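You operate a simulated robot arm through the tools that you are given. There is no shell and no other tool. Be economical: measure what you need, move in short steps, check, and stop when the job is done.

You run a simulated two-armed robot. Do the job below in one go: nothing can be reset, and whatever is moved stays where it is left.

TASK
Cool the two bottles in the grey crate at the louvre and stand them in the rings.
Fine: push the grey crate along, cool lever open till the green lamp shows, then closed; each bottle in the ring of its colour, neither touched while hot. Set down upright: teal bottle, violet bottle.

Only the result counts: the job must be done as asked and must still hold three seconds after the hand-in. Knocking over, shifting, dropping, spilling or breaking anything else fails it.

THE ROBOT
Two 6-joint arms with fingered hands on one trunk, hanging from a carriage that runs on a gantry, over the field with the corners [710, 1691], [-570, 1691], [-570, -609], [710, -609] (x, y) and turns from -7.173 to 4.835 rad about z. Base frame: it is fixed where the carriage stands at the start and does not move with it; the origin is on the floor, on the carriage's upright axis, x ahead of it, y to its left, z up; the surface under the hand at the start is at about z = 800. Lengths are in mm, angles in rad, forces in N, time in s.
The left shoulder is at the start at [40, 152, 1593], the right one opposite. With the tool pointing down near the work surface each hand reaches from about 100 to 500 mm from the robot's upright axis, wherever it stands, measured 20 degrees to its own side. Places, roughly: blue cloth [500, -1250, 750]; cool lever [300, -300, 700]; cool screen [300, -700, 700]; fan switch [600, 1200, 1000]; green bottle [750, 1750, 750]; inside of the teal ring on the cool shelf [500, -600, 800]; inside of the violet ring on the cool shelf [500, -700, 800]; main switch [600, 1400, 1000]; name plate [600, 1200, 900]. Payload 4 kg a hand.
The tool frame of a hand sits at the grasp point between the pads (the TCP): z along the fingers, y along the line on which they close. The tips reach 30 mm beyond it. The gripper opens to 104 mm. The gripper's body begins 35 mm behind the TCP. The gripper is a hand of 5 fingers: y runs from the thumb to the fingers, the wrist lies at [-15, -104, -178] in the tool frame.
Orientation is that of the tool frame in the base frame, as a unit quaternion [x, y, z, w]. With the fingers straight down and the wrist toward the robot, the tool's x, y and z point along [0, 1, 0], [1, 0, 0] and [0, 0, -1] of the base frame.

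THE INTERFACE
- The arms move only by the tool servo_tool. It takes "left_moves", "right_moves" or both (then of equal length, played together; a hand with none holds still); each is a list that holds one entry, the list of rows, each a list of 6 numbers: the shift along the tool's x, y, z in mm, then the turn, a rotation vector about the tool's x, y, z in rad. In form: [[[x, y, z, ax, ay, az], ...]]. A call has 1 to 8 rows; each row is the pose to reach, as a shift and turn from the pose commanded when the call began, along the tool's axes at that moment. Each row takes 0.2 s and may step no farther than 50 mm and 0.15 rad from the row before; otherwise, the whole call is refused. Where a pose cannot be reached the arm comes as near as it can. A force on the tool above 90 N (or 10 N above the force at the start of the call, whichever is more), or a blocked arm, ends the call early, and 0.2 s more pass. In this call time passes only in rows, and 0.2 s behind the last. The reply holds the time, the measured pose of the TCP, the force on the tool along the base axes, the opening and the grip force, in the units named above and with some noise, with the torque about the TCP (base axes, N m) and any sound that the robot's microphone picked up, and new pictures: "show" is both (left out), scene, wrist or none (wrist: the cameras of the hands that moved).
- Cameras (640 x 400 px; columns grow to the right, rows downward): "scene" is now at [205, -32.2, 1857.3]; the picture's right is [-0.56, -0.83, 0.00], its down [-0.77, 0.52, -0.36] and it looks along [0.30, -0.20, -0.93] (base axes); focal length 269 px, centre (320, 200). "left" rides on the left gripper at [-60, -83, -120] in its tool frame; the picture's right is [-0.79, -0.29, 0.54], its down [0.56, -0.71, 0.44] and it looks along [0.26, 0.65, 0.72] (tool axes); focal length 234 px, centre (320, 200). "right" rides on the right gripper at [60, -83, -120] in its tool frame; the picture's right is [-0.79, 0.29, -0.54], its down [-0.56, -0.71, 0.44] and it looks along [-0.26, 0.65, 0.72] (tool axes); focal length 234 px, centre (320, 200). There is no depth. A picture from a camera that has moved, and an enlarged one, comes with that camera's place and axes in the base frame and with its lens.
- slide_trunk(by): slides the trunk up (or, below 0, down) by that many mm; the arms and the scene camera ride with it, the base frame stays. It gives what a move gives, with no picture.
- base_move(legs): drives the robot by 1 to 6 legs, each [ahead, left, turn to the left] in mm, mm and rad, along the robot's own axes; the way and the turn of a leg run together, so that a leg with both is an arc; at most 1500 mm and 3.142 rad a leg. The arms and the cameras ride along, it lands a little off, and it stops where it bumps. It keeps to its track: a leg is cut to what the track allows. It gives what a move gives, and a new picture of the scene camera.
- move_fingers(index, middle, ring, little, thumb_bend, thumb_turn, hand): sets how far each is bent, from 0 (flat) to 100 (curled in); at 30 the hand is open as for a grip, at 70 the pads meet at the TCP. One left out holds its place. A second passes; each finger stops where it meets its share of the squeeze, and holds until it gets a number again. It is the only way to open and close the hand. It gives what a move gives, with no picture; readings hold the bend of each and the force on index, middle, ring, little, thumb and palm. thumb_turn goes from beside the hand (0) to across from the fingers (100), as for a grip.
- aim_head(pan, tilt): turns the head with the scene camera to pan (to the left, within 1.501 rad either way) and tilt (down, from -0.506 to 1.204), counted from straight ahead of the robot. It gives what a move gives, and a new picture of the scene camera.
- inspect(camera, box): a new picture of the part [left, top, right, bottom] of that camera's present view, enlarged. It takes no simulated time.
- hand_in(): hands the job in; it is judged then, once.

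Go step by step. Nothing tells you exact positions but the pictures and the camera data: compare them with the known pose of the tool, close in by small moves and look again before you grip or let go. The budget is 120 turns and 260 pictures, counting those below and the enlarged ones. Unless the task says otherwise, let go and move clear before handing in, and close with one line.

The tools are called after "Request:" as a command line: name --argument value ..., lists and objects as JSON in quotes. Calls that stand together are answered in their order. servo_tool: Moves the arms, as the interface text tells. Its arguments: {"type":"object","properties":{"left_moves":{"type":"array"},"right_moves":{"type":"array"},"show":{"type":"string","enum":["both","scene","wrist","none"]}},"required":[]} The other tools are called the same way: slide_trunk (by) slides the trunk up or down; move_fingers (index, middle, ring, little, thumb_bend, thumb_turn, hand) moves the fingers one by one; base_move (legs) drives the base; aim_head (pan, tilt) turns the head that bears the scene camera; inspect (camera, box) takes an enlarged picture of a part of a camera's view; hand_in () hands the job in.

At the start:

```text
time_s: 0.0
left_position: [593.0, -28.0, 998.7]
left_ee_rot: [0.707, 0.707, 0.0, 0.0]
left_force: [0.6, 0.3, -0.1]
left_moment: [-0.01, 0.0, 0.0]
left_finger_gap: 103.5
left_finger_force: 0.1
left_shape: jaw
left_bend: [30.0, 30.0, 30.0, 30.0, 30.0, 97.0]
left_finger forces: [0.1, 0.0, 0.1, 0.0, 0.0, 0.1]
right_position: [345.1, -405.4, 1190.6]
right_ee_rot: [0.707, 0.707, 0.0, 0.0]
right_force: [-0.1, -0.2, -0.3]
right_moment: [-0.03, -0.02, 0.01]
right_finger_gap: 103.4
right_finger_force: 0.1
right_shape: jaw
right_bend: [30.0, 30.0, 30.0, 30.0, 30.0, 97.0]
right_finger forces: [0.0, 0.0, 0.0, 0.0, 0.1, 0.0]
trunk travel left (down, up): [-766.0, 34.0]
robot x, y, heading: [-2.5, -3.1, 0.0]
head pan, tilt: [-0.59, 1.201]
```

scene: 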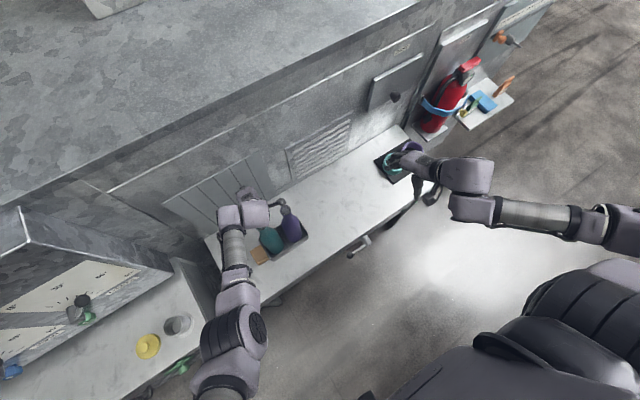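
right: 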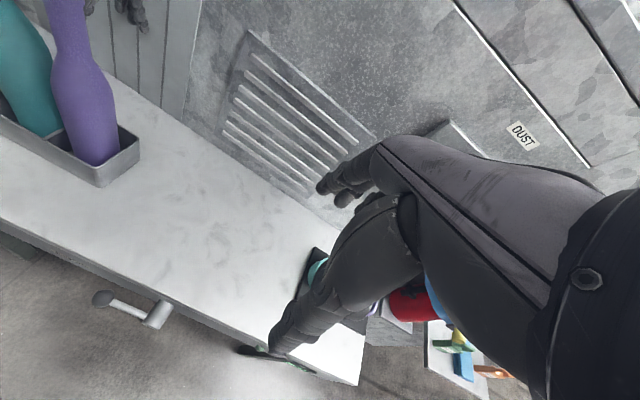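
left: 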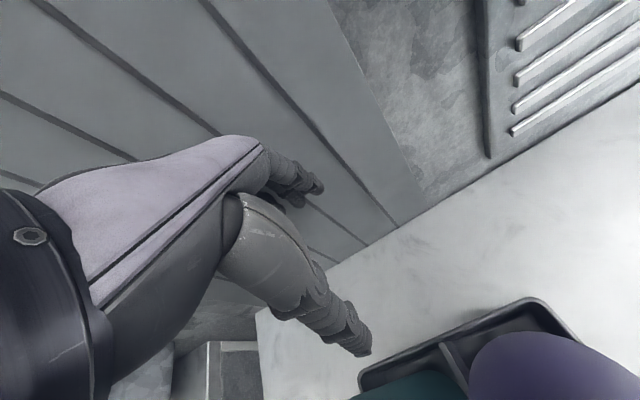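

I see a grey crate with the teal and violet bottles on the bench, a louvre to its right, a lever on the bench's front edge and a dark ring stand at the far right. I'll enlarge parts of the view to measure.

Request:
inspect --camera "scene" --box '[180, 160, 400, 300]'

Request:
inspect --camera "scene" --box '[270, 20, 530, 180]'

Request:
inspect --camera "right" --box '[0, 0, 380, 380]'

```text
2.86 times, centred on (290, 230) of scene
camera zoom: at [205.0, -32.2, 1857.3], right [-0.56, -0.83, 0.0], down [-0.77, 0.52, -0.36], along [0.3, -0.2, -0.93], focal length 770 px, centre (406, 114)
```

zoom: 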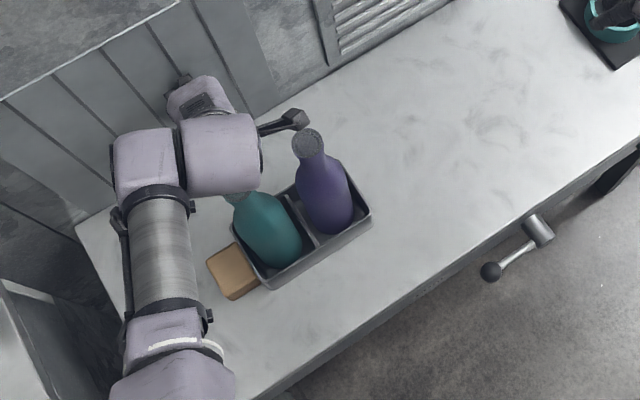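

```text
2.46 times, centred on (400, 100) of scene
camera zoom: at [205.0, -32.2, 1857.3], right [-0.56, -0.83, 0.0], down [-0.77, 0.52, -0.36], along [0.3, -0.2, -0.93], focal length 663 px, centre (123, 446)
```

zoom: 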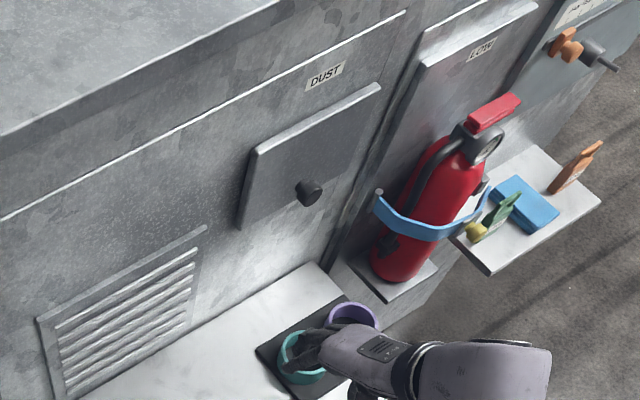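

```text
1.05 times, centred on (190, 190) of right (not enlarged: the box is as wide or as high as the picture)
camera zoom: at [263.7, -345.3, 1309.6], right [0.29, -0.79, 0.54], down [-0.71, -0.56, -0.44], along [0.65, -0.26, -0.72], focal length 246 px, centre (457, 210)
```

zoom: 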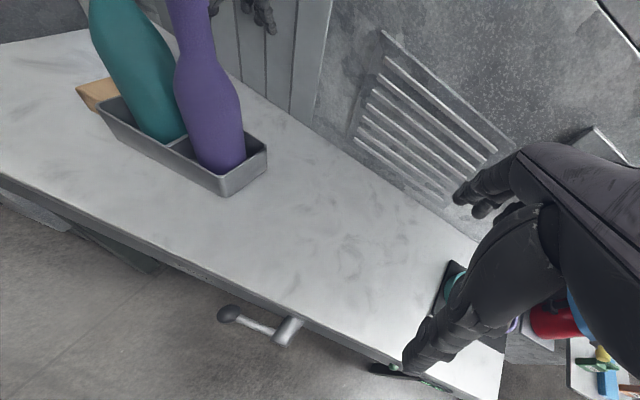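

Crate is about x 430–527, y −131…33 with 300 mm tall bottles in it, and a tan block is close behind its left end. The left hand sits behind the bottles, so I'll lift it straight up first to see more.

Request:
servo_tool --left_moves '[[[0, 0, -40, 0, 0, 0], [0, 0, -80, 0, 0, 0], [0, 0, -120, 0, 0, 0], [0, 0, -160, 0, 0, 0], [0, 0, -200, 0, 0, 0], [0, 0, -240, 0, 0, 0]]]' --show "both"

```text
time_s: 1.6
left_position: [612.8, 24.1, 1174.2]
left_ee_rot: [0.683, 0.728, 0.0, -0.057]
left_force: [-75.2, -1.8, 12.4]
left_moment: [0.09, -1.36, 1.28]
left_finger_gap: 80.6
left_finger_force: 0.0
left_shape: jaw
left_bend: [37.0, 56.0, 44.0, 33.0, 30.0, 97.0]
left_finger forces: [5.6, 45.0, 21.7, 3.0, 0.0, 0.1]
left hand out of reach, approached as far as the arm can: row 4, 5, 6
right_position: [333.5, -404.4, 1187.8]
right_ee_rot: [0.706, 0.708, -0.003, -0.002]
right_force: [-0.2, 0.4, -0.8]
right_moment: [0.02, -0.04, 0.02]
right_finger_gap: 103.7
right_finger_force: 0.1
right_shape: jaw
right_bend: [30.0, 30.0, 30.0, 30.0, 30.0, 97.0]
right_finger forces: [0.0, 0.1, 0.0, 0.1, 0.0, 0.0]
trunk travel left (down, up): [-766.0, 34.0]
robot x, y, heading: [0.8, 0.9, 0.005]
head pan, tilt: [-0.59, 1.201]
stopped in row 6 (left hand): the arm was blocked; the commanded pose is now the measured one
camera scene: at [199.3, -31.4, 1856.3], right [-0.55, -0.83, 0.0], down [-0.78, 0.52, -0.36], along [0.29, -0.2, -0.93], focal length 269 px, centre (320, 200)
camera left: at [543.0, -48.9, 1294.2], right [-0.28, -0.76, -0.58], down [-0.77, 0.54, -0.33], along [0.57, 0.35, -0.74], focal length 234 px, centre (320, 200)
```

scene: 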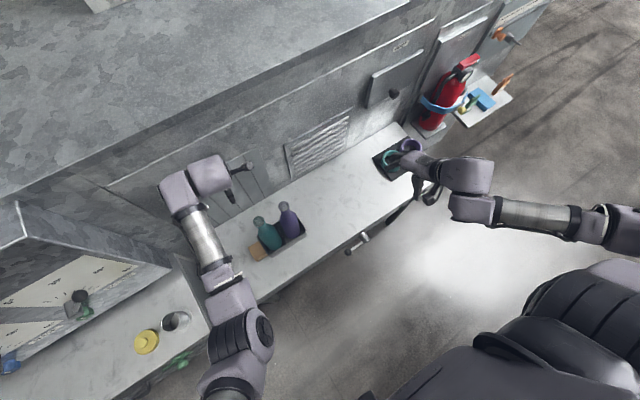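
left: 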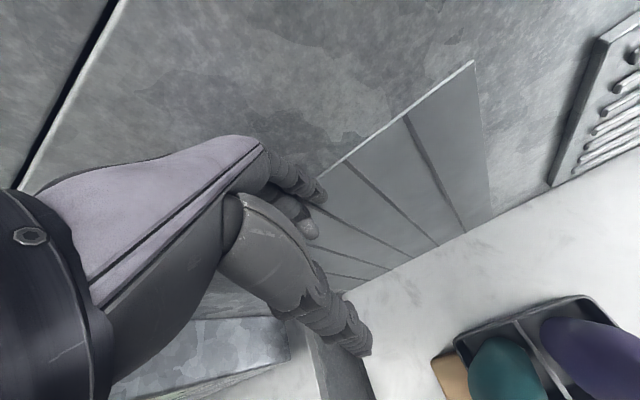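

The hand reached the wall with its fingers. I'll back off from the wall and to the left, away from the bottles.

Request:
servo_tool --left_moves '[[[20, -15, -5, 0, 0, 0], [50, -30, -10, 0, 0, 0], [85, -45, -20, 0, 0, 0], [110, -80, -30, 0, 0, 0], [120, -120, -40, 0, 0, 0], [120, -160, -40, 0, 0, 0], [120, -200, -40, 0, 0, 0]]]' --show "both"

```text
time_s: 3.2
left_position: [451.7, 173.6, 1192.8]
left_ee_rot: [0.61, 0.791, 0.02, -0.038]
left_force: [0.2, 0.1, -0.7]
left_moment: [0.0, 0.03, -0.01]
left_finger_gap: 104.0
left_finger_force: 0.1
left_shape: jaw
left_bend: [30.0, 30.0, 30.0, 30.0, 30.0, 97.0]
left_finger forces: [0.1, 0.0, 0.0, 0.0, 0.1, 0.1]
left hand out of reach, approached as far as the arm can: row 1, 2, 3, 4, 5, 6, 7
right_position: [344.3, -404.0, 1190.4]
right_ee_rot: [0.707, 0.708, 0.001, -0.001]
right_force: [0.0, 1.1, -1.1]
right_moment: [0.03, 0.04, -0.02]
right_finger_gap: 103.9
right_finger_force: 0.1
right_shape: jaw
right_bend: [30.0, 30.0, 30.0, 30.0, 30.0, 97.0]
right_finger forces: [0.1, 0.1, 0.1, 0.0, 0.0, 0.0]
trunk travel left (down, up): [-766.0, 34.0]
robot x, y, heading: [-2.1, 2.1, 0.001]
head pan, tilt: [-0.59, 1.201]
camera scene: at [203.9, -31.3, 1857.1], right [-0.56, -0.83, 0.0], down [-0.78, 0.52, -0.36], along [0.3, -0.2, -0.93], focal length 269 px, centre (320, 200)
camera left: at [389.1, 85.3, 1307.7], right [-0.1, -0.79, -0.6], down [-0.84, 0.39, -0.38], along [0.53, 0.47, -0.7], focal length 234 px, centre (320, 200)
```

scene: 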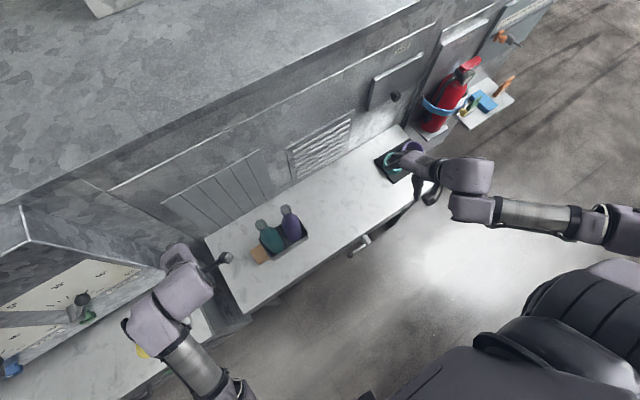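
left: 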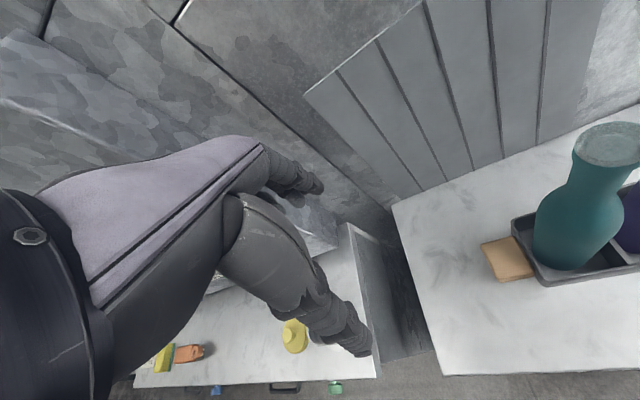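

Now there's a clear view of the crate. I'll enlarge it from both cameras.

Request:
inspect --camera "scene" --box '[230, 190, 330, 270]'

Request:
inspect --camera "left" --box '[460, 120, 640, 300]'

Request:
inspect --camera "scene" --box '[340, 130, 450, 260]'

```text
5.00 times, centred on (280, 230) of scene
camera zoom: at [203.9, -31.3, 1857.1], right [-0.56, -0.83, 0.0], down [-0.78, 0.52, -0.36], along [0.3, -0.2, -0.93], focal length 1347 px, centre (520, 50)
```

zoom: 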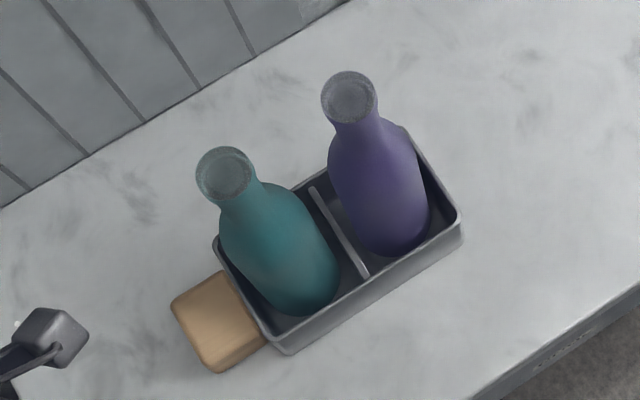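

```text
2.22 times, centred on (550, 210) of left
camera zoom: at [389.1, 85.3, 1307.7], right [-0.1, -0.79, -0.6], down [-0.84, 0.39, -0.38], along [0.53, 0.47, -0.7], focal length 520 px, centre (-191, 178)
```

zoom: 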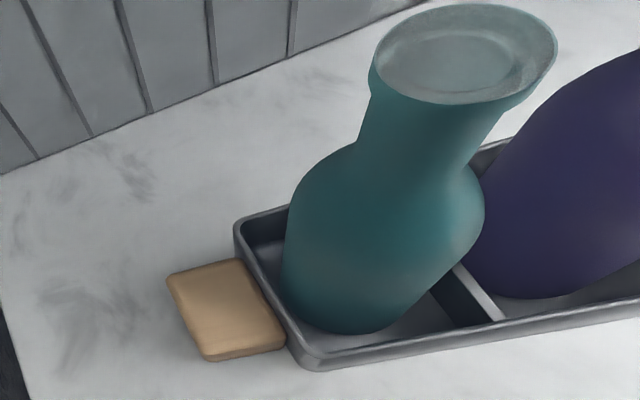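

```text
3.08 times, centred on (395, 195) of scene
camera zoom: at [203.9, -31.3, 1857.1], right [-0.56, -0.83, 0.0], down [-0.78, 0.52, -0.36], along [0.3, -0.2, -0.93], focal length 829 px, centre (89, 215)
```

zoom: 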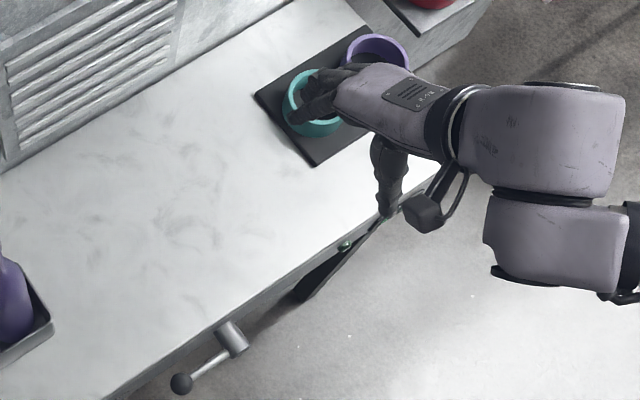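

The tan block is low and abuts the crate's left wall, so I'll push on the crate's left wall above the block, with the left hand turned so its fingers lead toward −y. First I turn the hand in free space.

Request:
servo_tool --left_moves '[[[-3, -14, 0, 0, 0, 0.14], [-6, -27, 0, 0, 0, 0.28], [-9, -41, 0, 0, 0, 0.42], [-12, -55, 0, 0, 0, 0.56], [-15, -68, 0, 0, 0, 0.7], [-17, -82, 0, 0, 0, 0.84], [-20, -95, 0, 0, 0, 0.98], [-23, -109, 0, 0, 0, 1.12]]]' --show "scene"

Request:
aim_head --pan -0.2 --tilt 1.1

```text
time_s: 5.2
left_position: [208.3, 281.6, 1146.4]
left_ee_rot: [0.651, 0.747, 0.066, 0.12]
left_force: [0.0, 0.1, -0.6]
left_moment: [0.08, 0.0, 0.02]
left_finger_gap: 103.8
left_finger_force: 0.1
left_shape: jaw
left_bend: [30.0, 30.0, 30.0, 30.0, 30.0, 97.0]
left_finger forces: [0.0, 0.0, 0.0, 0.0, 0.0, 0.0]
left hand out of reach, approached as far as the arm can: row 1, 2, 3, 4, 5, 6, 7, 8
right_position: [346.5, -406.1, 1191.4]
right_ee_rot: [0.706, 0.708, -0.001, 0.001]
right_force: [-0.6, -1.0, 0.3]
right_moment: [0.06, 0.02, 0.04]
right_finger_gap: 104.0
right_finger_force: 0.1
right_shape: jaw
right_bend: [30.0, 30.0, 30.0, 30.0, 30.0, 97.0]
right_finger forces: [0.0, 0.1, 0.1, 0.0, 0.0, 0.0]
trunk travel left (down, up): [-766.0, 34.0]
robot x, y, heading: [1.4, 1.4, 0.005]
head pan, tilt: [-0.59, 1.201]
stopped in row 8 (left hand): the arm was blocked; the commanded pose is now the measured one
camera scene: at [204.5, -32.0, 1857.6], right [-0.55, -0.83, 0.0], down [-0.78, 0.52, -0.36], along [0.3, -0.2, -0.93], focal length 269 px, centre (320, 200)
```

scene: 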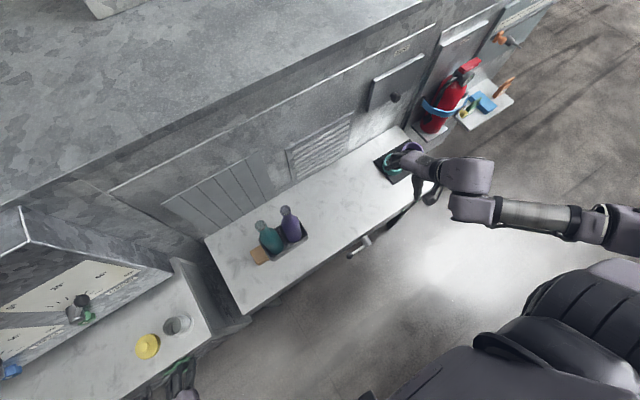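

```text
time_s: 6.1
left_position: [205.9, 283.5, 1147.2]
left_ee_rot: [0.652, 0.746, 0.067, 0.119]
left_force: [0.9, 0.4, -0.1]
left_moment: [-0.02, 0.03, 0.0]
left_finger_gap: 103.9
left_finger_force: 0.0
left_shape: jaw
left_bend: [30.0, 30.0, 30.0, 30.0, 30.0, 97.0]
left_finger forces: [0.0, 0.0, 0.0, 0.0, 0.1, 0.0]
right_position: [345.2, -404.4, 1190.7]
right_ee_rot: [0.706, 0.708, 0.0, 0.0]
right_force: [0.5, 0.8, -0.1]
right_moment: [0.01, 0.02, 0.02]
right_finger_gap: 104.0
right_finger_force: 0.1
right_shape: jaw
right_bend: [30.0, 30.0, 30.0, 30.0, 30.0, 97.0]
right_finger forces: [0.0, 0.1, 0.0, 0.0, 0.1, 0.1]
trunk travel left (down, up): [-766.0, 34.0]
robot x, y, heading: [0.6, 1.1, -0.0]
head pan, tilt: [-0.201, 1.1]
camera scene: at [219.5, -13.0, 1863.3], right [-0.2, -0.98, 0.0], down [-0.87, 0.18, -0.45], along [0.44, -0.09, -0.89], focal length 269 px, centre (320, 200)
```

scene: 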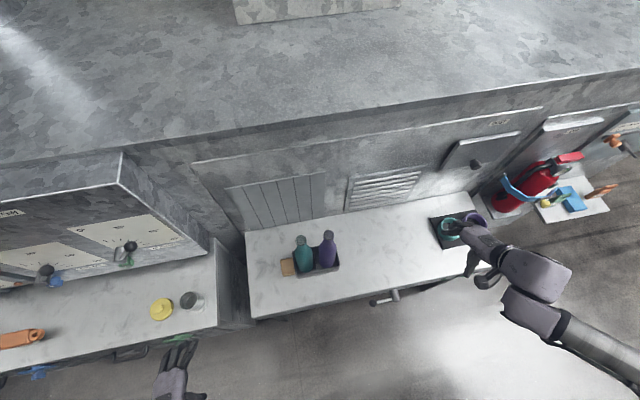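

The arm can't make that turn here, so I'll turn the carriage instead: face −y so the hand naturally leads toward −y. Turning in place first.

Request:
base_move --legs '[[0, 0, -1.5]]'

```text
time_s: 10.1
left_position: [297.0, -183.9, 1146.9]
left_ee_rot: [0.985, 0.107, -0.032, 0.132]
left_force: [0.1, 0.5, 0.4]
left_moment: [-0.02, -0.01, 0.01]
left_finger_gap: 103.8
left_finger_force: 0.0
left_shape: jaw
left_bend: [30.0, 30.0, 30.0, 30.0, 30.0, 97.0]
left_finger forces: [0.1, 0.0, 0.0, 0.1, 0.0, 0.1]
right_position: [-375.8, -377.7, 1190.3]
right_ee_rot: [0.999, 0.041, 0.001, 0.0]
right_force: [0.6, -0.3, -0.2]
right_moment: [0.04, -0.02, -0.02]
right_finger_gap: 104.0
right_finger_force: 0.2
right_shape: jaw
right_bend: [30.0, 30.0, 30.0, 30.0, 30.0, 97.0]
right_finger forces: [0.1, 0.0, 0.0, 0.0, 0.0, 0.0]
trunk travel left (down, up): [-766.0, 34.0]
robot x, y, heading: [2.4, 3.7, -1.491]
head pan, tilt: [-0.201, 1.1]
camera scene: at [3.4, -222.9, 1863.3], right [-0.99, 0.12, 0.0], down [0.1, 0.88, -0.45], along [-0.05, -0.45, -0.89], focal length 269 px, centre (320, 200)
```

scene: 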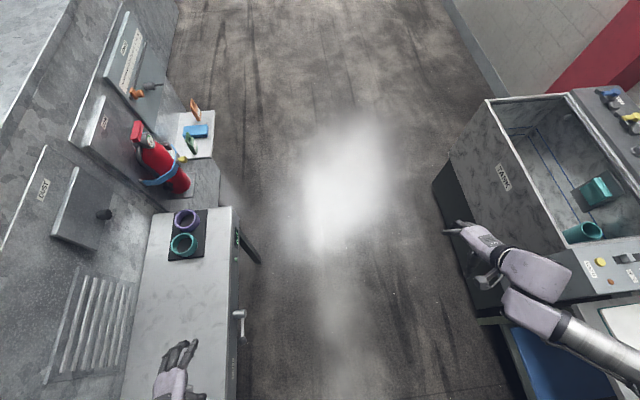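

The right side has a tank bench too. I'll go left a little, then back, then left, keeping the left hand clear of the bottles.

Request:
base_move --legs '[[0, 60, 0], [-325, 0, 0], [0, 200, 0]]'

```text
time_s: 13.6
left_position: [396.6, 148.2, 1157.7]
left_ee_rot: [0.984, 0.104, -0.051, 0.139]
left_force: [0.1, -0.7, -0.1]
left_moment: [-0.04, -0.01, 0.02]
left_finger_gap: 103.7
left_finger_force: 0.0
left_shape: jaw
left_bend: [30.0, 30.0, 30.0, 30.0, 30.0, 97.0]
left_finger forces: [0.0, 0.0, 0.1, 0.0, 0.0, 0.0]
right_position: [-262.7, -44.5, 1192.6]
right_ee_rot: [0.999, 0.039, -0.001, 0.001]
right_force: [-0.1, 0.5, -0.4]
right_moment: [0.01, -0.04, 0.0]
right_finger_gap: 104.0
right_finger_force: 0.0
right_shape: jaw
right_bend: [30.0, 30.0, 30.0, 30.0, 30.0, 97.0]
right_finger forces: [0.1, 0.1, 0.1, 0.0, 0.0, 0.0]
trunk travel left (down, up): [-766.0, 34.0]
robot x, y, heading: [117.3, 337.1, -1.491]
head pan, tilt: [-0.201, 1.1]
stopped in leg 3: the robot was blocked; the commanded pose is now the measured one
camera scene: at [119.9, 110.1, 1863.9], right [-0.99, 0.12, 0.0], down [0.1, 0.88, -0.46], along [-0.06, -0.45, -0.89], focal length 269 px, centre (320, 200)
```

scene: 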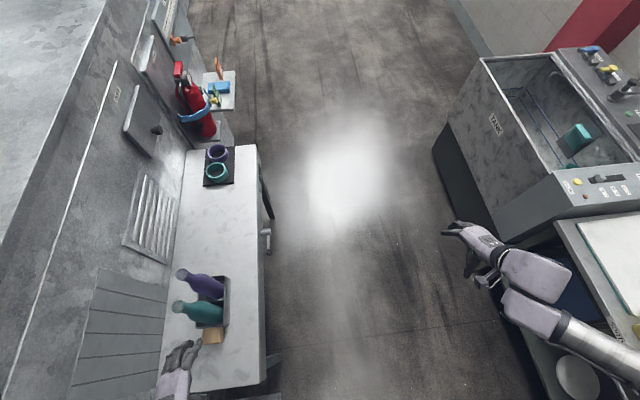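

The carriage was blocked at x≈117. I'll look left to see what it touched.

Request:
aim_head --pan 1.0 --tilt 0.9

```text
time_s: 15.0
left_position: [395.5, 148.2, 1159.8]
left_ee_rot: [0.983, 0.104, -0.052, 0.139]
left_force: [-0.2, 0.2, 0.6]
left_moment: [0.01, -0.02, 0.04]
left_finger_gap: 104.2
left_finger_force: 0.0
left_shape: jaw
left_bend: [30.0, 30.0, 30.0, 30.0, 30.0, 97.0]
left_finger forces: [0.0, 0.0, 0.1, 0.1, 0.0, 0.0]
right_position: [-262.9, -44.1, 1194.4]
right_ee_rot: [0.999, 0.04, -0.003, 0.001]
right_force: [0.2, -1.2, 0.1]
right_moment: [0.0, -0.02, 0.0]
right_finger_gap: 103.9
right_finger_force: 0.2
right_shape: jaw
right_bend: [30.0, 30.0, 30.0, 30.0, 30.0, 97.0]
right_finger forces: [0.0, 0.0, 0.0, 0.1, 0.0, 0.0]
trunk travel left (down, up): [-766.0, 34.0]
robot x, y, heading: [121.6, 335.3, -1.492]
head pan, tilt: [1.0, 0.901]
camera scene: at [195.1, 137.8, 1877.8], right [-0.47, -0.88, 0.01], down [-0.7, 0.37, -0.62], along [0.54, -0.29, -0.79], focal length 269 px, centre (320, 200)
```

scene: 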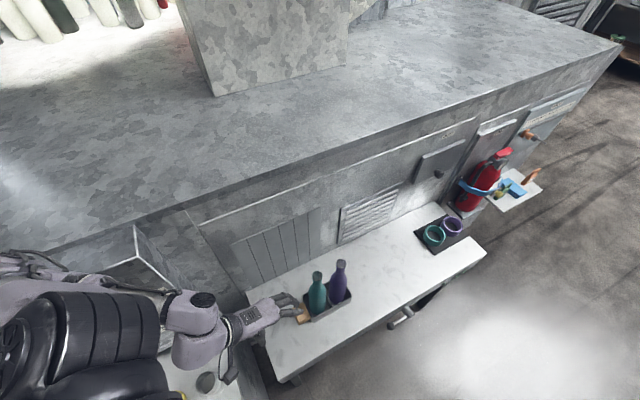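

The elbow is resting against the left cabinet. I'll back off a bit, straighten the fingers and look at the hand.

Request:
base_move --legs '[[0, -50, 0]]'

Request:
move_fingers --hand "left" --index 5 --middle 5 --ring 5 --little 5 --thumb_bend 10 --thumb_turn 97

Request:
servo_tool --left_moves '[[[0, 0, 30, 0.06, 0, 0], [0, 0, 60, 0.12, 0, 0], [0, 0, 90, 0.18, 0, 0]]]' --show "both"

```text
time_s: 15.9
left_position: [356.9, 147.5, 1156.8]
left_ee_rot: [0.984, 0.103, -0.046, 0.137]
left_force: [-0.2, 0.3, 0.4]
left_moment: [0.0, 0.0, 0.0]
left_finger_gap: 104.0
left_finger_force: 0.0
left_shape: jaw
left_bend: [30.0, 30.0, 30.0, 30.0, 30.0, 97.0]
left_finger forces: [0.1, 0.0, 0.0, 0.0, 0.0, 0.0]
right_position: [-306.3, -45.9, 1189.9]
right_ee_rot: [0.999, 0.04, 0.001, 0.0]
right_force: [0.7, 0.1, -0.1]
right_moment: [0.01, -0.02, 0.0]
right_finger_gap: 104.0
right_finger_force: 0.0
right_shape: jaw
right_bend: [30.0, 30.0, 30.0, 30.0, 30.0, 97.0]
right_finger forces: [0.0, 0.0, 0.0, 0.0, 0.0, 0.0]
trunk travel left (down, up): [-766.0, 34.0]
robot x, y, heading: [70.5, 327.1, -1.49]
head pan, tilt: [1.0, 0.901]
camera scene: at [148.0, 134.7, 1876.9], right [-0.47, -0.88, 0.0], down [-0.69, 0.37, -0.62], along [0.55, -0.29, -0.78], focal length 269 px, centre (320, 200)
```

scene: 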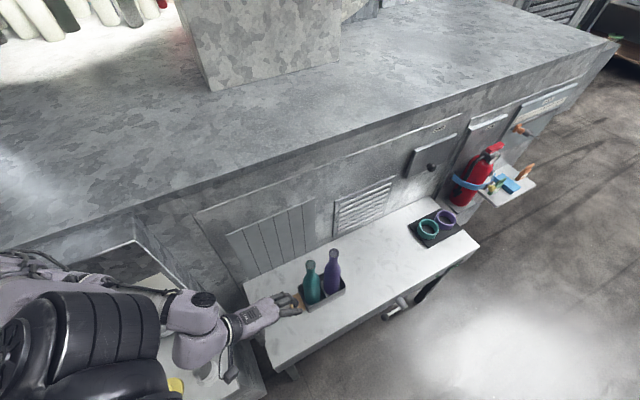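

```text
time_s: 16.9
left_position: [356.2, 147.1, 1156.3]
left_ee_rot: [0.984, 0.104, -0.045, 0.138]
left_force: [0.0, 0.2, 0.1]
left_moment: [0.03, 0.0, -0.02]
left_finger_gap: 152.2
left_finger_force: 0.0
left_shape: fingers
left_bend: [5.0, 5.0, 5.0, 5.0, 10.0, 93.0]
left_finger forces: [0.0, 0.0, 0.1, 0.0, 0.0, 0.0]
right_position: [-306.6, -46.0, 1190.6]
right_ee_rot: [0.999, 0.039, 0.001, 0.0]
right_force: [-0.2, 1.2, -0.2]
right_moment: [-0.02, 0.01, 0.01]
right_finger_gap: 104.0
right_finger_force: 0.0
right_shape: jaw
right_bend: [30.0, 30.0, 30.0, 30.0, 30.0, 97.0]
right_finger forces: [0.0, 0.0, 0.1, 0.1, 0.0, 0.0]
trunk travel left (down, up): [-766.0, 34.0]
robot x, y, heading: [67.9, 332.7, -1.484]
head pan, tilt: [1.0, 0.901]
```

```text
time_s: 17.7
left_position: [375.1, 180.9, 1087.7]
left_ee_rot: [0.992, 0.102, -0.053, 0.059]
left_force: [-0.2, -0.1, -0.1]
left_moment: [0.01, 0.03, 0.01]
left_finger_gap: 152.4
left_finger_force: 0.1
left_shape: fingers
left_bend: [5.0, 5.0, 5.0, 5.0, 10.0, 93.0]
left_finger forces: [0.1, 0.0, 0.0, 0.0, 0.0, 0.1]
left hand out of reach, approached as far as the arm can: row 2, 3
right_position: [-306.5, -44.4, 1190.0]
right_ee_rot: [0.999, 0.041, 0.001, 0.0]
right_force: [0.0, 0.5, -0.3]
right_moment: [0.02, -0.01, 0.02]
right_finger_gap: 104.1
right_finger_force: 0.1
right_shape: jaw
right_bend: [30.0, 30.0, 30.0, 30.0, 30.0, 97.0]
right_finger forces: [0.1, 0.0, 0.0, 0.0, 0.1, 0.0]
trunk travel left (down, up): [-766.0, 34.0]
robot x, y, heading: [67.9, 327.9, -1.488]
head pan, tilt: [1.0, 0.901]
camera scene: at [147.9, 134.7, 1877.1], right [-0.47, -0.88, 0.0], down [-0.69, 0.37, -0.62], along [0.55, -0.29, -0.78], focal length 269 px, centre (320, 200)
camera left: at [308.4, 266.7, 1203.0], right [-0.88, 0.06, -0.47], down [0.36, 0.74, -0.57], along [0.32, -0.67, -0.67], focal length 234 px, centre (320, 200)
```

scene: 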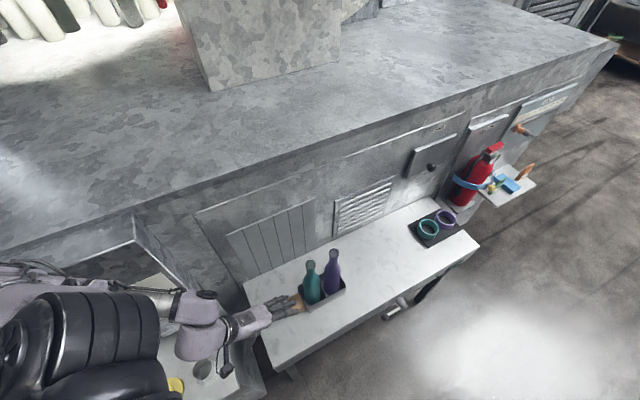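
left: 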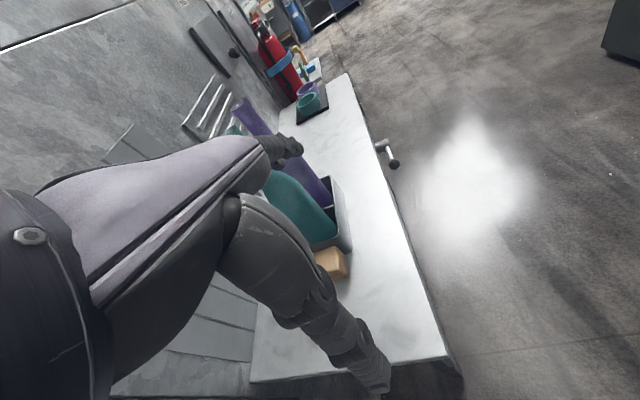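

The straightened fingers flare forward, so their tips lead even with the hand nearly vertical. I'll lower the hand beside the bench's free left-front area.

Request:
servo_tool --left_moves '[[[0, 0, 35, 0, 0, 0], [0, 0, 70, 0, 0, 0], [0, 0, 105, 0, 0, 0], [0, 0, 140, 0, 0, 0]]]' --show "both"

```text
time_s: 18.7
left_position: [358.2, 201.1, 944.3]
left_ee_rot: [0.99, 0.112, -0.041, 0.071]
left_force: [-0.1, 0.1, -1.3]
left_moment: [-0.03, -0.04, -0.02]
left_finger_gap: 152.4
left_finger_force: 0.0
left_shape: fingers
left_bend: [5.0, 5.0, 5.0, 5.0, 10.0, 93.0]
left_finger forces: [0.0, 0.1, 0.1, 0.1, 0.1, 0.0]
left hand out of reach, approached as far as the arm can: row 1, 2, 3, 4
right_position: [-307.1, -47.0, 1190.9]
right_ee_rot: [0.999, 0.04, 0.001, 0.001]
right_force: [0.3, -0.1, -0.3]
right_moment: [0.06, 0.0, -0.02]
right_finger_gap: 103.8
right_finger_force: 0.0
right_shape: jaw
right_bend: [30.0, 30.0, 30.0, 30.0, 30.0, 97.0]
right_finger forces: [0.0, 0.0, 0.0, 0.1, 0.0, 0.0]
trunk travel left (down, up): [-766.0, 34.0]
robot x, y, heading: [71.7, 331.5, -1.493]
head pan, tilt: [1.0, 0.901]
camera scene: at [147.6, 134.4, 1877.3], right [-0.47, -0.88, 0.0], down [-0.69, 0.37, -0.62], along [0.55, -0.29, -0.78], focal length 269 px, centre (320, 200)
camera left: at [288.5, 287.0, 1057.8], right [-0.87, 0.03, -0.5], down [0.35, 0.74, -0.58], along [0.35, -0.68, -0.65], focal length 234 px, centre (320, 200)
```

scene: 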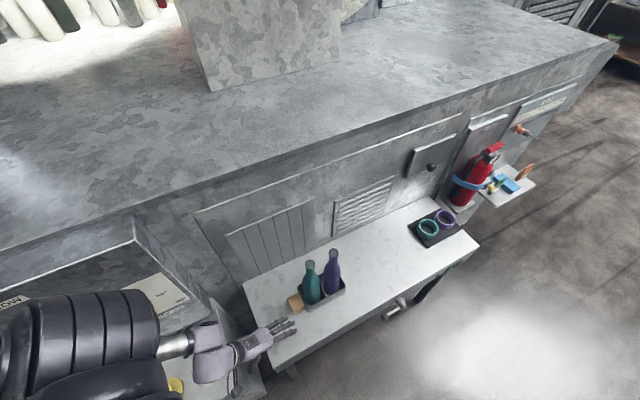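
left: 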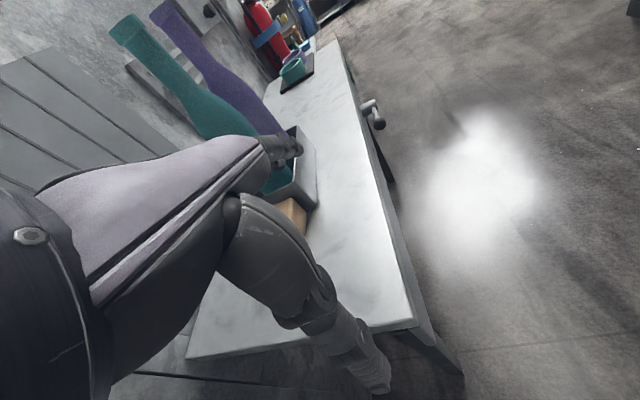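

Request:
inspect --camera "scene" --box '[200, 230, 380, 370]'

```text
2.86 times, centred on (290, 300) of scene
camera zoom: at [147.6, 134.4, 1877.3], right [-0.47, -0.88, 0.0], down [-0.69, 0.37, -0.62], along [0.55, -0.29, -0.78], focal length 770 px, centre (406, -86)
```

zoom: 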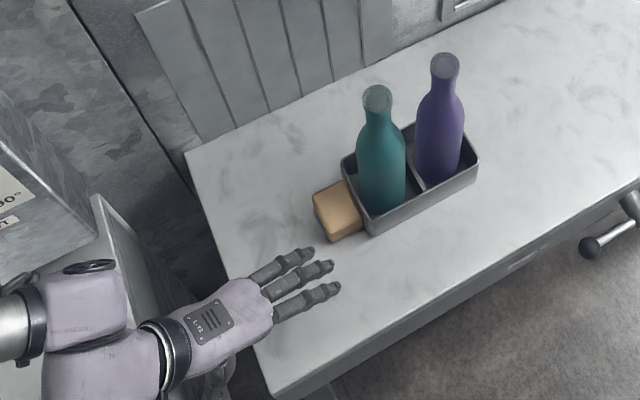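

The fingertips now flare almost level with the TCP. I'll bend the fingers slightly, fold the thumb aside, and check.

Request:
move_fingers --hand "left" --index 18 --middle 18 --ring 18 --little 18 --thumb_bend 90 --thumb_turn 0

Request:
servo_tool --left_moves '[[[0, 0, 0, -0.1, 0, 0], [0, 0, 0, -0.2, 0, 0]]]' --show "both"

```text
time_s: 19.7
left_position: [359.7, 202.5, 945.5]
left_ee_rot: [0.991, 0.112, -0.04, 0.069]
left_force: [0.6, -0.1, 0.7]
left_moment: [0.0, -0.02, 0.0]
left_finger_gap: 60.9
left_finger_force: 0.0
left_shape: fingers
left_bend: [18.0, 18.0, 18.0, 18.0, 90.0, 0.0]
left_finger forces: [0.0, 0.0, 0.0, 0.0, 0.0, 0.1]
right_position: [-305.6, -45.7, 1189.9]
right_ee_rot: [0.999, 0.039, 0.001, 0.0]
right_force: [0.7, -0.4, 0.2]
right_moment: [0.03, -0.02, 0.02]
right_finger_gap: 104.0
right_finger_force: 0.0
right_shape: jaw
right_bend: [30.0, 30.0, 30.0, 30.0, 30.0, 97.0]
right_finger forces: [0.1, 0.0, 0.0, 0.1, 0.0, 0.0]
trunk travel left (down, up): [-766.0, 34.0]
robot x, y, heading: [66.7, 327.7, -1.492]
head pan, tilt: [1.0, 0.901]
```

```text
time_s: 20.3
left_position: [370.8, 208.4, 936.7]
left_ee_rot: [0.983, 0.127, -0.022, 0.133]
left_force: [0.6, -0.1, -0.7]
left_moment: [-0.02, 0.01, 0.01]
left_finger_gap: 60.9
left_finger_force: 0.0
left_shape: fingers
left_bend: [18.0, 18.0, 18.0, 18.0, 90.0, 0.0]
left_finger forces: [0.0, 0.0, 0.0, 0.0, 0.0, 0.1]
left hand out of reach, approached as far as the arm can: row 2
right_position: [-306.1, -45.9, 1189.6]
right_ee_rot: [0.999, 0.04, 0.001, 0.0]
right_force: [-0.1, 0.1, 0.8]
right_moment: [0.02, 0.01, -0.02]
right_finger_gap: 104.0
right_finger_force: 0.1
right_shape: jaw
right_bend: [30.0, 30.0, 30.0, 30.0, 30.0, 97.0]
right_finger forces: [0.0, 0.0, 0.1, 0.0, 0.0, 0.0]
trunk travel left (down, up): [-766.0, 34.0]
robot x, y, heading: [68.8, 331.4, -1.487]
head pan, tilt: [1.0, 0.901]
camera scene: at [148.0, 134.7, 1877.1], right [-0.47, -0.88, 0.0], down [-0.69, 0.37, -0.62], along [0.55, -0.29, -0.78], focal length 269 px, centre (320, 200)
camera left: at [292.1, 305.9, 1035.0], right [-0.84, -0.07, -0.54], down [0.36, 0.68, -0.64], along [0.41, -0.73, -0.54], focal length 234 px, centre (320, 200)
```

scene: 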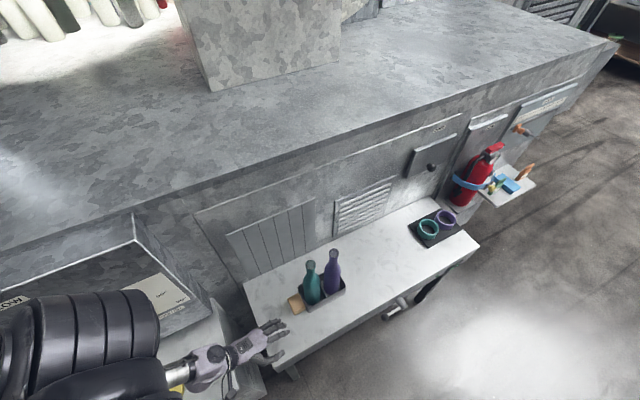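
left: 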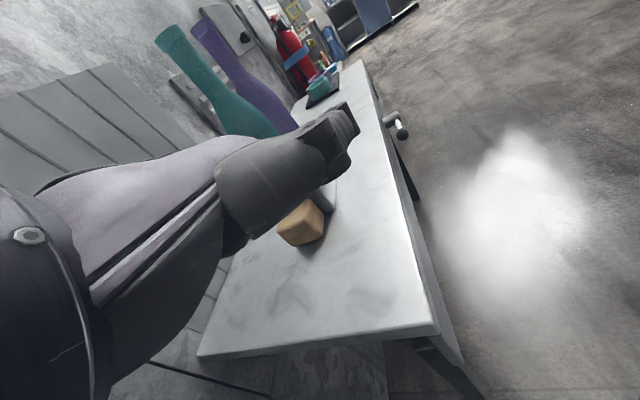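

Request:
inspect --camera "scene" --box '[210, 250, 360, 370]'

Request:
inspect --camera "left" --box '[200, 60, 460, 280]'

```text
3.33 times, centred on (285, 310) of scene
camera zoom: at [148.0, 134.7, 1877.1], right [-0.47, -0.88, 0.0], down [-0.69, 0.37, -0.62], along [0.55, -0.29, -0.78], focal length 898 px, centre (437, -167)
```

zoom: 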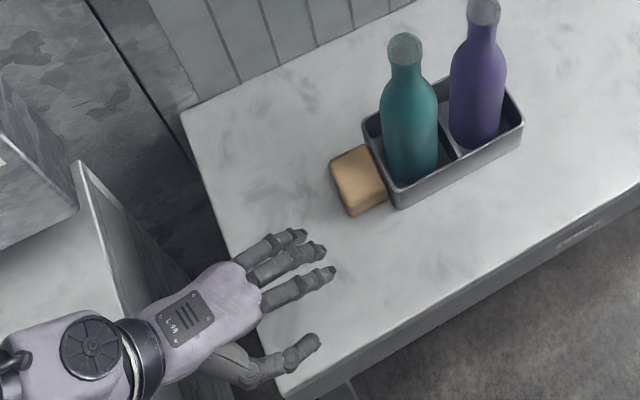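

```text
1.82 times, centred on (330, 170) of left
camera zoom: at [292.1, 305.9, 1035.0], right [-0.84, -0.07, -0.54], down [0.36, 0.68, -0.64], along [0.41, -0.73, -0.54], focal length 426 px, centre (302, 254)
```

zoom: 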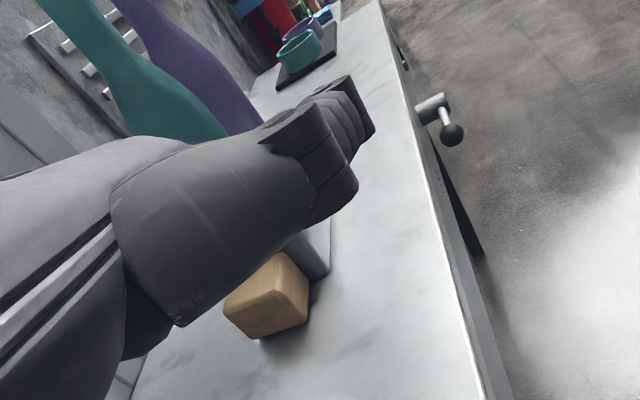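

Request:
inspect --camera "scene" --box '[280, 275, 350, 325]'

Request:
inspect --camera "left" --box '[270, 180, 350, 260]'

```text
8.00 times, centred on (315, 300) of scene
camera zoom: at [148.0, 134.7, 1877.1], right [-0.47, -0.88, 0.0], down [-0.69, 0.37, -0.62], along [0.55, -0.29, -0.78], focal length 2155 px, centre (360, -600)
```

zoom: 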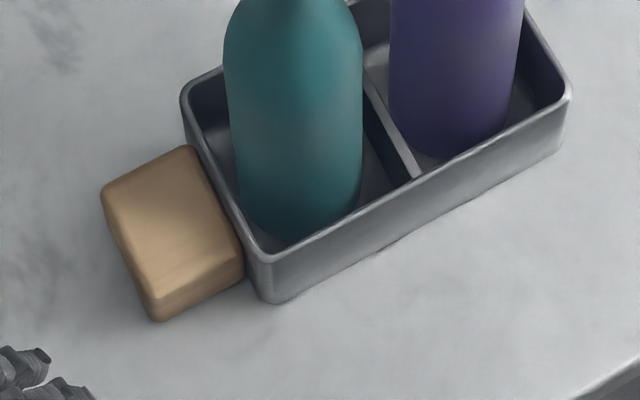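

```text
5.00 times, centred on (310, 220) of left
camera zoom: at [292.1, 305.9, 1035.0], right [-0.84, -0.07, -0.54], down [0.36, 0.68, -0.64], along [0.41, -0.73, -0.54], focal length 1171 px, centre (370, 100)
```

zoom: 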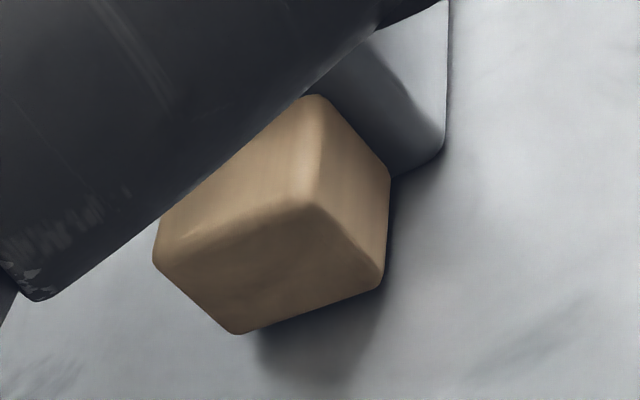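

The block is roughly 42 mm high and the crate about 62 mm, leaving a window around 50 mm above the table. I'll square the hand to the crate by turning the carriage a bit and backing up, then touch the table to calibrate height.

Request:
base_move --legs '[[-60, 0, 0], [0, 0, -0.24]]'

Request:
servo_tool --left_moves '[[[0, 6, 30, 0, 0, 0], [0, 12, 60, 0, 0, 0]]]' --show "both"

```text
time_s: 22.1
left_position: [328.8, 200.4, 937.3]
left_ee_rot: [0.991, 0.006, -0.038, 0.13]
left_force: [0.2, 0.0, 0.7]
left_moment: [-0.03, 0.01, 0.01]
left_finger_gap: 60.7
left_finger_force: 0.0
left_shape: fingers
left_bend: [18.0, 18.0, 18.0, 18.0, 90.0, 0.0]
left_finger forces: [0.0, 0.1, 0.0, 0.0, 0.1, 0.0]
right_position: [-389.6, 113.4, 1189.6]
right_ee_rot: [0.997, -0.08, 0.001, 0.0]
right_force: [-0.4, 0.9, 0.3]
right_moment: [0.0, 0.02, 0.0]
right_finger_gap: 103.8
right_finger_force: 0.1
right_shape: jaw
right_bend: [30.0, 30.0, 30.0, 30.0, 30.0, 97.0]
right_finger forces: [0.1, 0.0, 0.0, 0.0, 0.0, 0.0]
trunk travel left (down, up): [-766.0, 34.0]
robot x, y, heading: [63.8, 391.1, -1.73]
head pan, tilt: [1.0, 0.901]
camera scene: at [94.7, 180.9, 1877.1], right [-0.67, -0.75, 0.0], down [-0.58, 0.52, -0.62], along [0.46, -0.41, -0.78], focal length 269 px, centre (320, 200)
```

scene: 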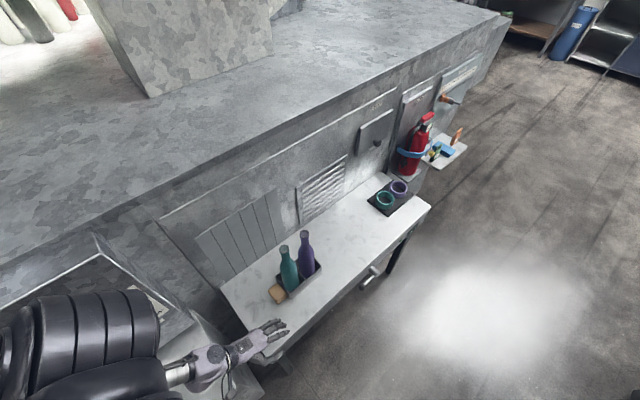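

```text
time_s: 22.7
left_position: [324.5, 172.8, 881.6]
left_ee_rot: [0.991, 0.011, -0.041, 0.131]
left_force: [-0.6, -1.0, 0.3]
left_moment: [0.07, -0.02, -0.02]
left_finger_gap: 60.7
left_finger_force: 0.0
left_shape: fingers
left_bend: [18.0, 18.0, 18.0, 18.0, 90.0, 0.0]
left_finger forces: [0.0, 0.0, 0.0, 0.1, 0.1, 0.0]
right_position: [-389.9, 112.8, 1189.3]
right_ee_rot: [0.997, -0.081, 0.002, 0.0]
right_force: [0.0, -0.2, 0.6]
right_moment: [0.06, 0.02, -0.01]
right_finger_gap: 103.7
right_finger_force: 0.0
right_shape: jaw
right_bend: [30.0, 30.0, 30.0, 30.0, 30.0, 97.0]
right_finger forces: [0.1, 0.0, 0.0, 0.0, 0.0, 0.0]
trunk travel left (down, up): [-766.0, 34.0]
robot x, y, heading: [64.7, 388.2, -1.731]
head pan, tilt: [1.0, 0.901]
camera scene: at [94.8, 180.6, 1877.4], right [-0.67, -0.75, 0.0], down [-0.58, 0.52, -0.62], along [0.46, -0.41, -0.78], focal length 269 px, centre (320, 200)
camera left: at [270.5, 284.0, 980.4], right [-0.84, 0.13, -0.53], down [0.5, 0.58, -0.65], along [0.22, -0.81, -0.55], focal length 234 px, centre (320, 200)
```

scene: 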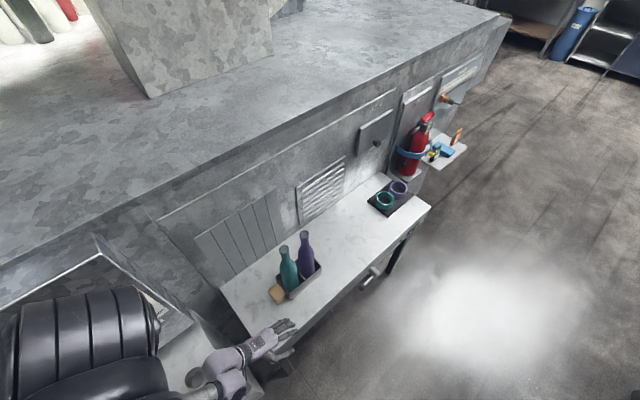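
left: 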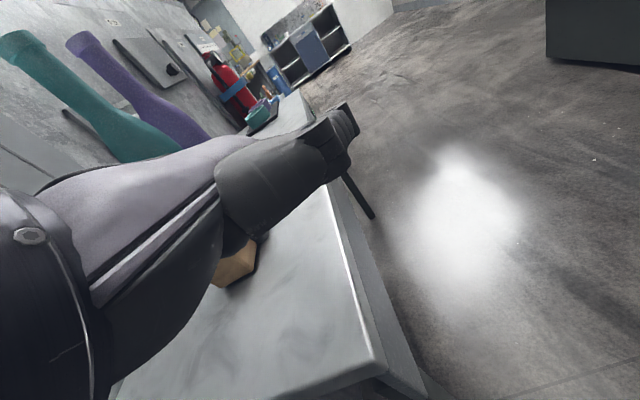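

Request:
base_move --legs '[[-35, 55, 0]]'

Request:
inspect --camera "scene" --box '[220, 260, 340, 370]'

```text
time_s: 23.7
left_position: [385.2, 199.1, 883.0]
left_ee_rot: [0.991, 0.007, -0.038, 0.13]
left_force: [0.4, 0.3, 0.1]
left_moment: [-0.02, 0.01, -0.01]
left_finger_gap: 60.5
left_finger_force: 0.1
left_shape: fingers
left_bend: [18.0, 18.0, 18.0, 18.0, 90.0, 0.0]
left_finger forces: [0.0, 0.0, 0.0, 0.1, 0.0, 0.0]
right_position: [-329.7, 139.8, 1189.6]
right_ee_rot: [0.997, -0.079, 0.001, 0.0]
right_force: [0.3, 1.1, -0.2]
right_moment: [0.02, -0.04, 0.0]
right_finger_gap: 103.9
right_finger_force: 0.1
right_shape: jaw
right_bend: [30.0, 30.0, 30.0, 30.0, 30.0, 97.0]
right_finger forces: [0.0, 0.0, 0.0, 0.0, 0.0, 0.0]
trunk travel left (down, up): [-766.0, 34.0]
robot x, y, heading: [122.5, 418.0, -1.728]
head pan, tilt: [1.0, 0.901]
camera scene: at [154.5, 206.9, 1877.1], right [-0.67, -0.75, 0.0], down [-0.58, 0.52, -0.62], along [0.46, -0.41, -0.78], focal length 269 px, centre (320, 200)
```

scene: 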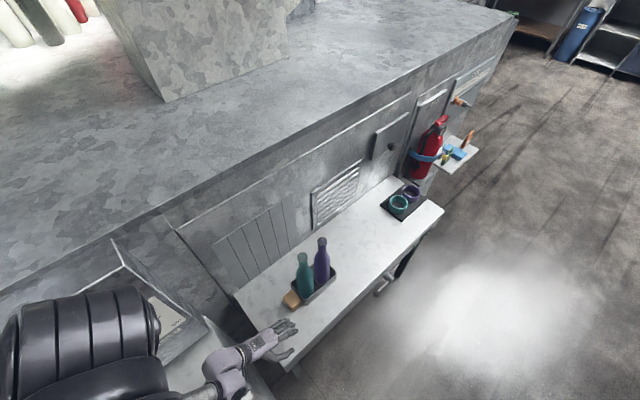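

```text
3.64 times, centred on (280, 315) of scene
camera zoom: at [154.5, 206.9, 1877.1], right [-0.67, -0.75, 0.0], down [-0.58, 0.52, -0.62], along [0.46, -0.41, -0.78], focal length 980 px, centre (466, -218)
```

zoom: 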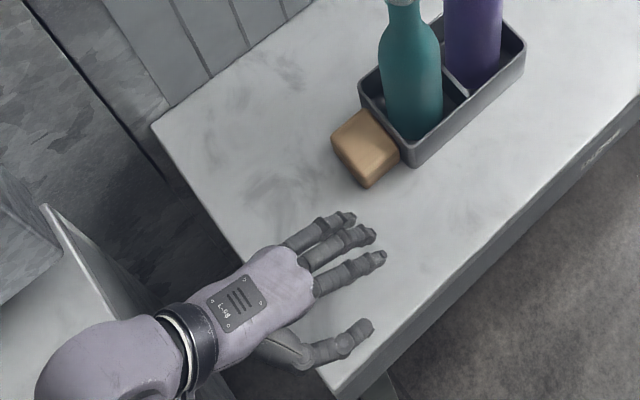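

Request:
servo_tool --left_moves '[[[0.8, -2.6, 9.6, 0, 0, 0], [1.7, -5.2, 19.3, 0, 0, 0], [2.5, -7.7, 29, 0, 0, 0]]]' --show "both"

```text
time_s: 24.5
left_position: [384.6, 199.8, 852.4]
left_ee_rot: [0.991, 0.007, -0.037, 0.13]
left_force: [-0.8, 0.0, 0.4]
left_moment: [0.0, 0.02, 0.01]
left_finger_gap: 60.7
left_finger_force: 0.2
left_shape: fingers
left_bend: [18.0, 18.0, 18.0, 18.0, 90.0, 0.0]
left_finger forces: [0.0, 0.0, 0.1, 0.0, 0.1, 0.1]
right_position: [-328.9, 138.6, 1189.8]
right_ee_rot: [0.997, -0.078, 0.001, 0.0]
right_force: [0.3, -0.3, -0.1]
right_moment: [-0.03, 0.02, 0.02]
right_finger_gap: 104.2
right_finger_force: 0.0
right_shape: jaw
right_bend: [30.0, 30.0, 30.0, 30.0, 30.0, 97.0]
right_finger forces: [0.0, 0.0, 0.1, 0.1, 0.1, 0.0]
trunk travel left (down, up): [-766.0, 34.0]
robot x, y, heading: [125.2, 413.4, -1.729]
head pan, tilt: [1.0, 0.901]
camera scene: at [154.4, 206.9, 1877.1], right [-0.67, -0.75, 0.0], down [-0.58, 0.52, -0.62], along [0.46, -0.41, -0.78], focal length 269 px, centre (320, 200)
camera left: at [330.7, 312.1, 949.7], right [-0.83, 0.13, -0.54], down [0.51, 0.57, -0.64], along [0.22, -0.81, -0.54], focal length 234 px, centre (320, 200)
```

scene: 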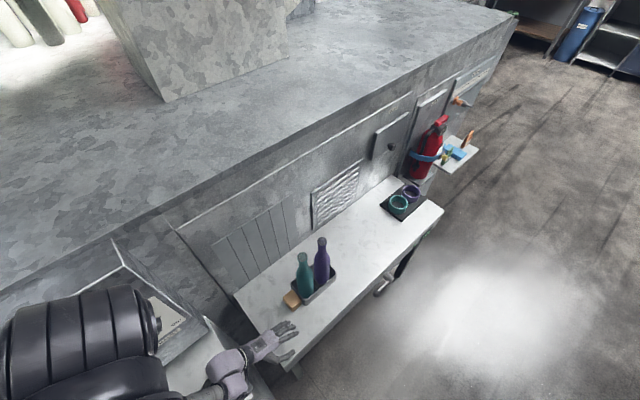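
left: 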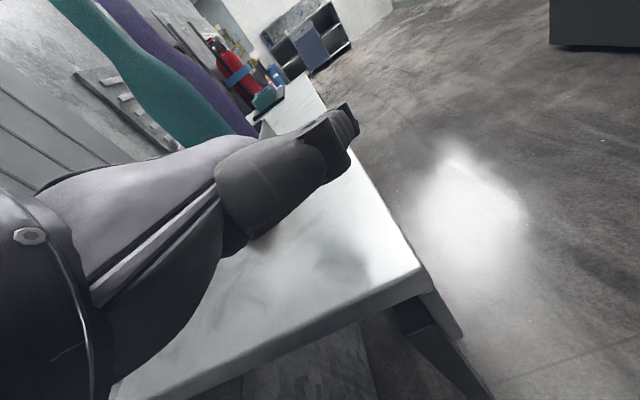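

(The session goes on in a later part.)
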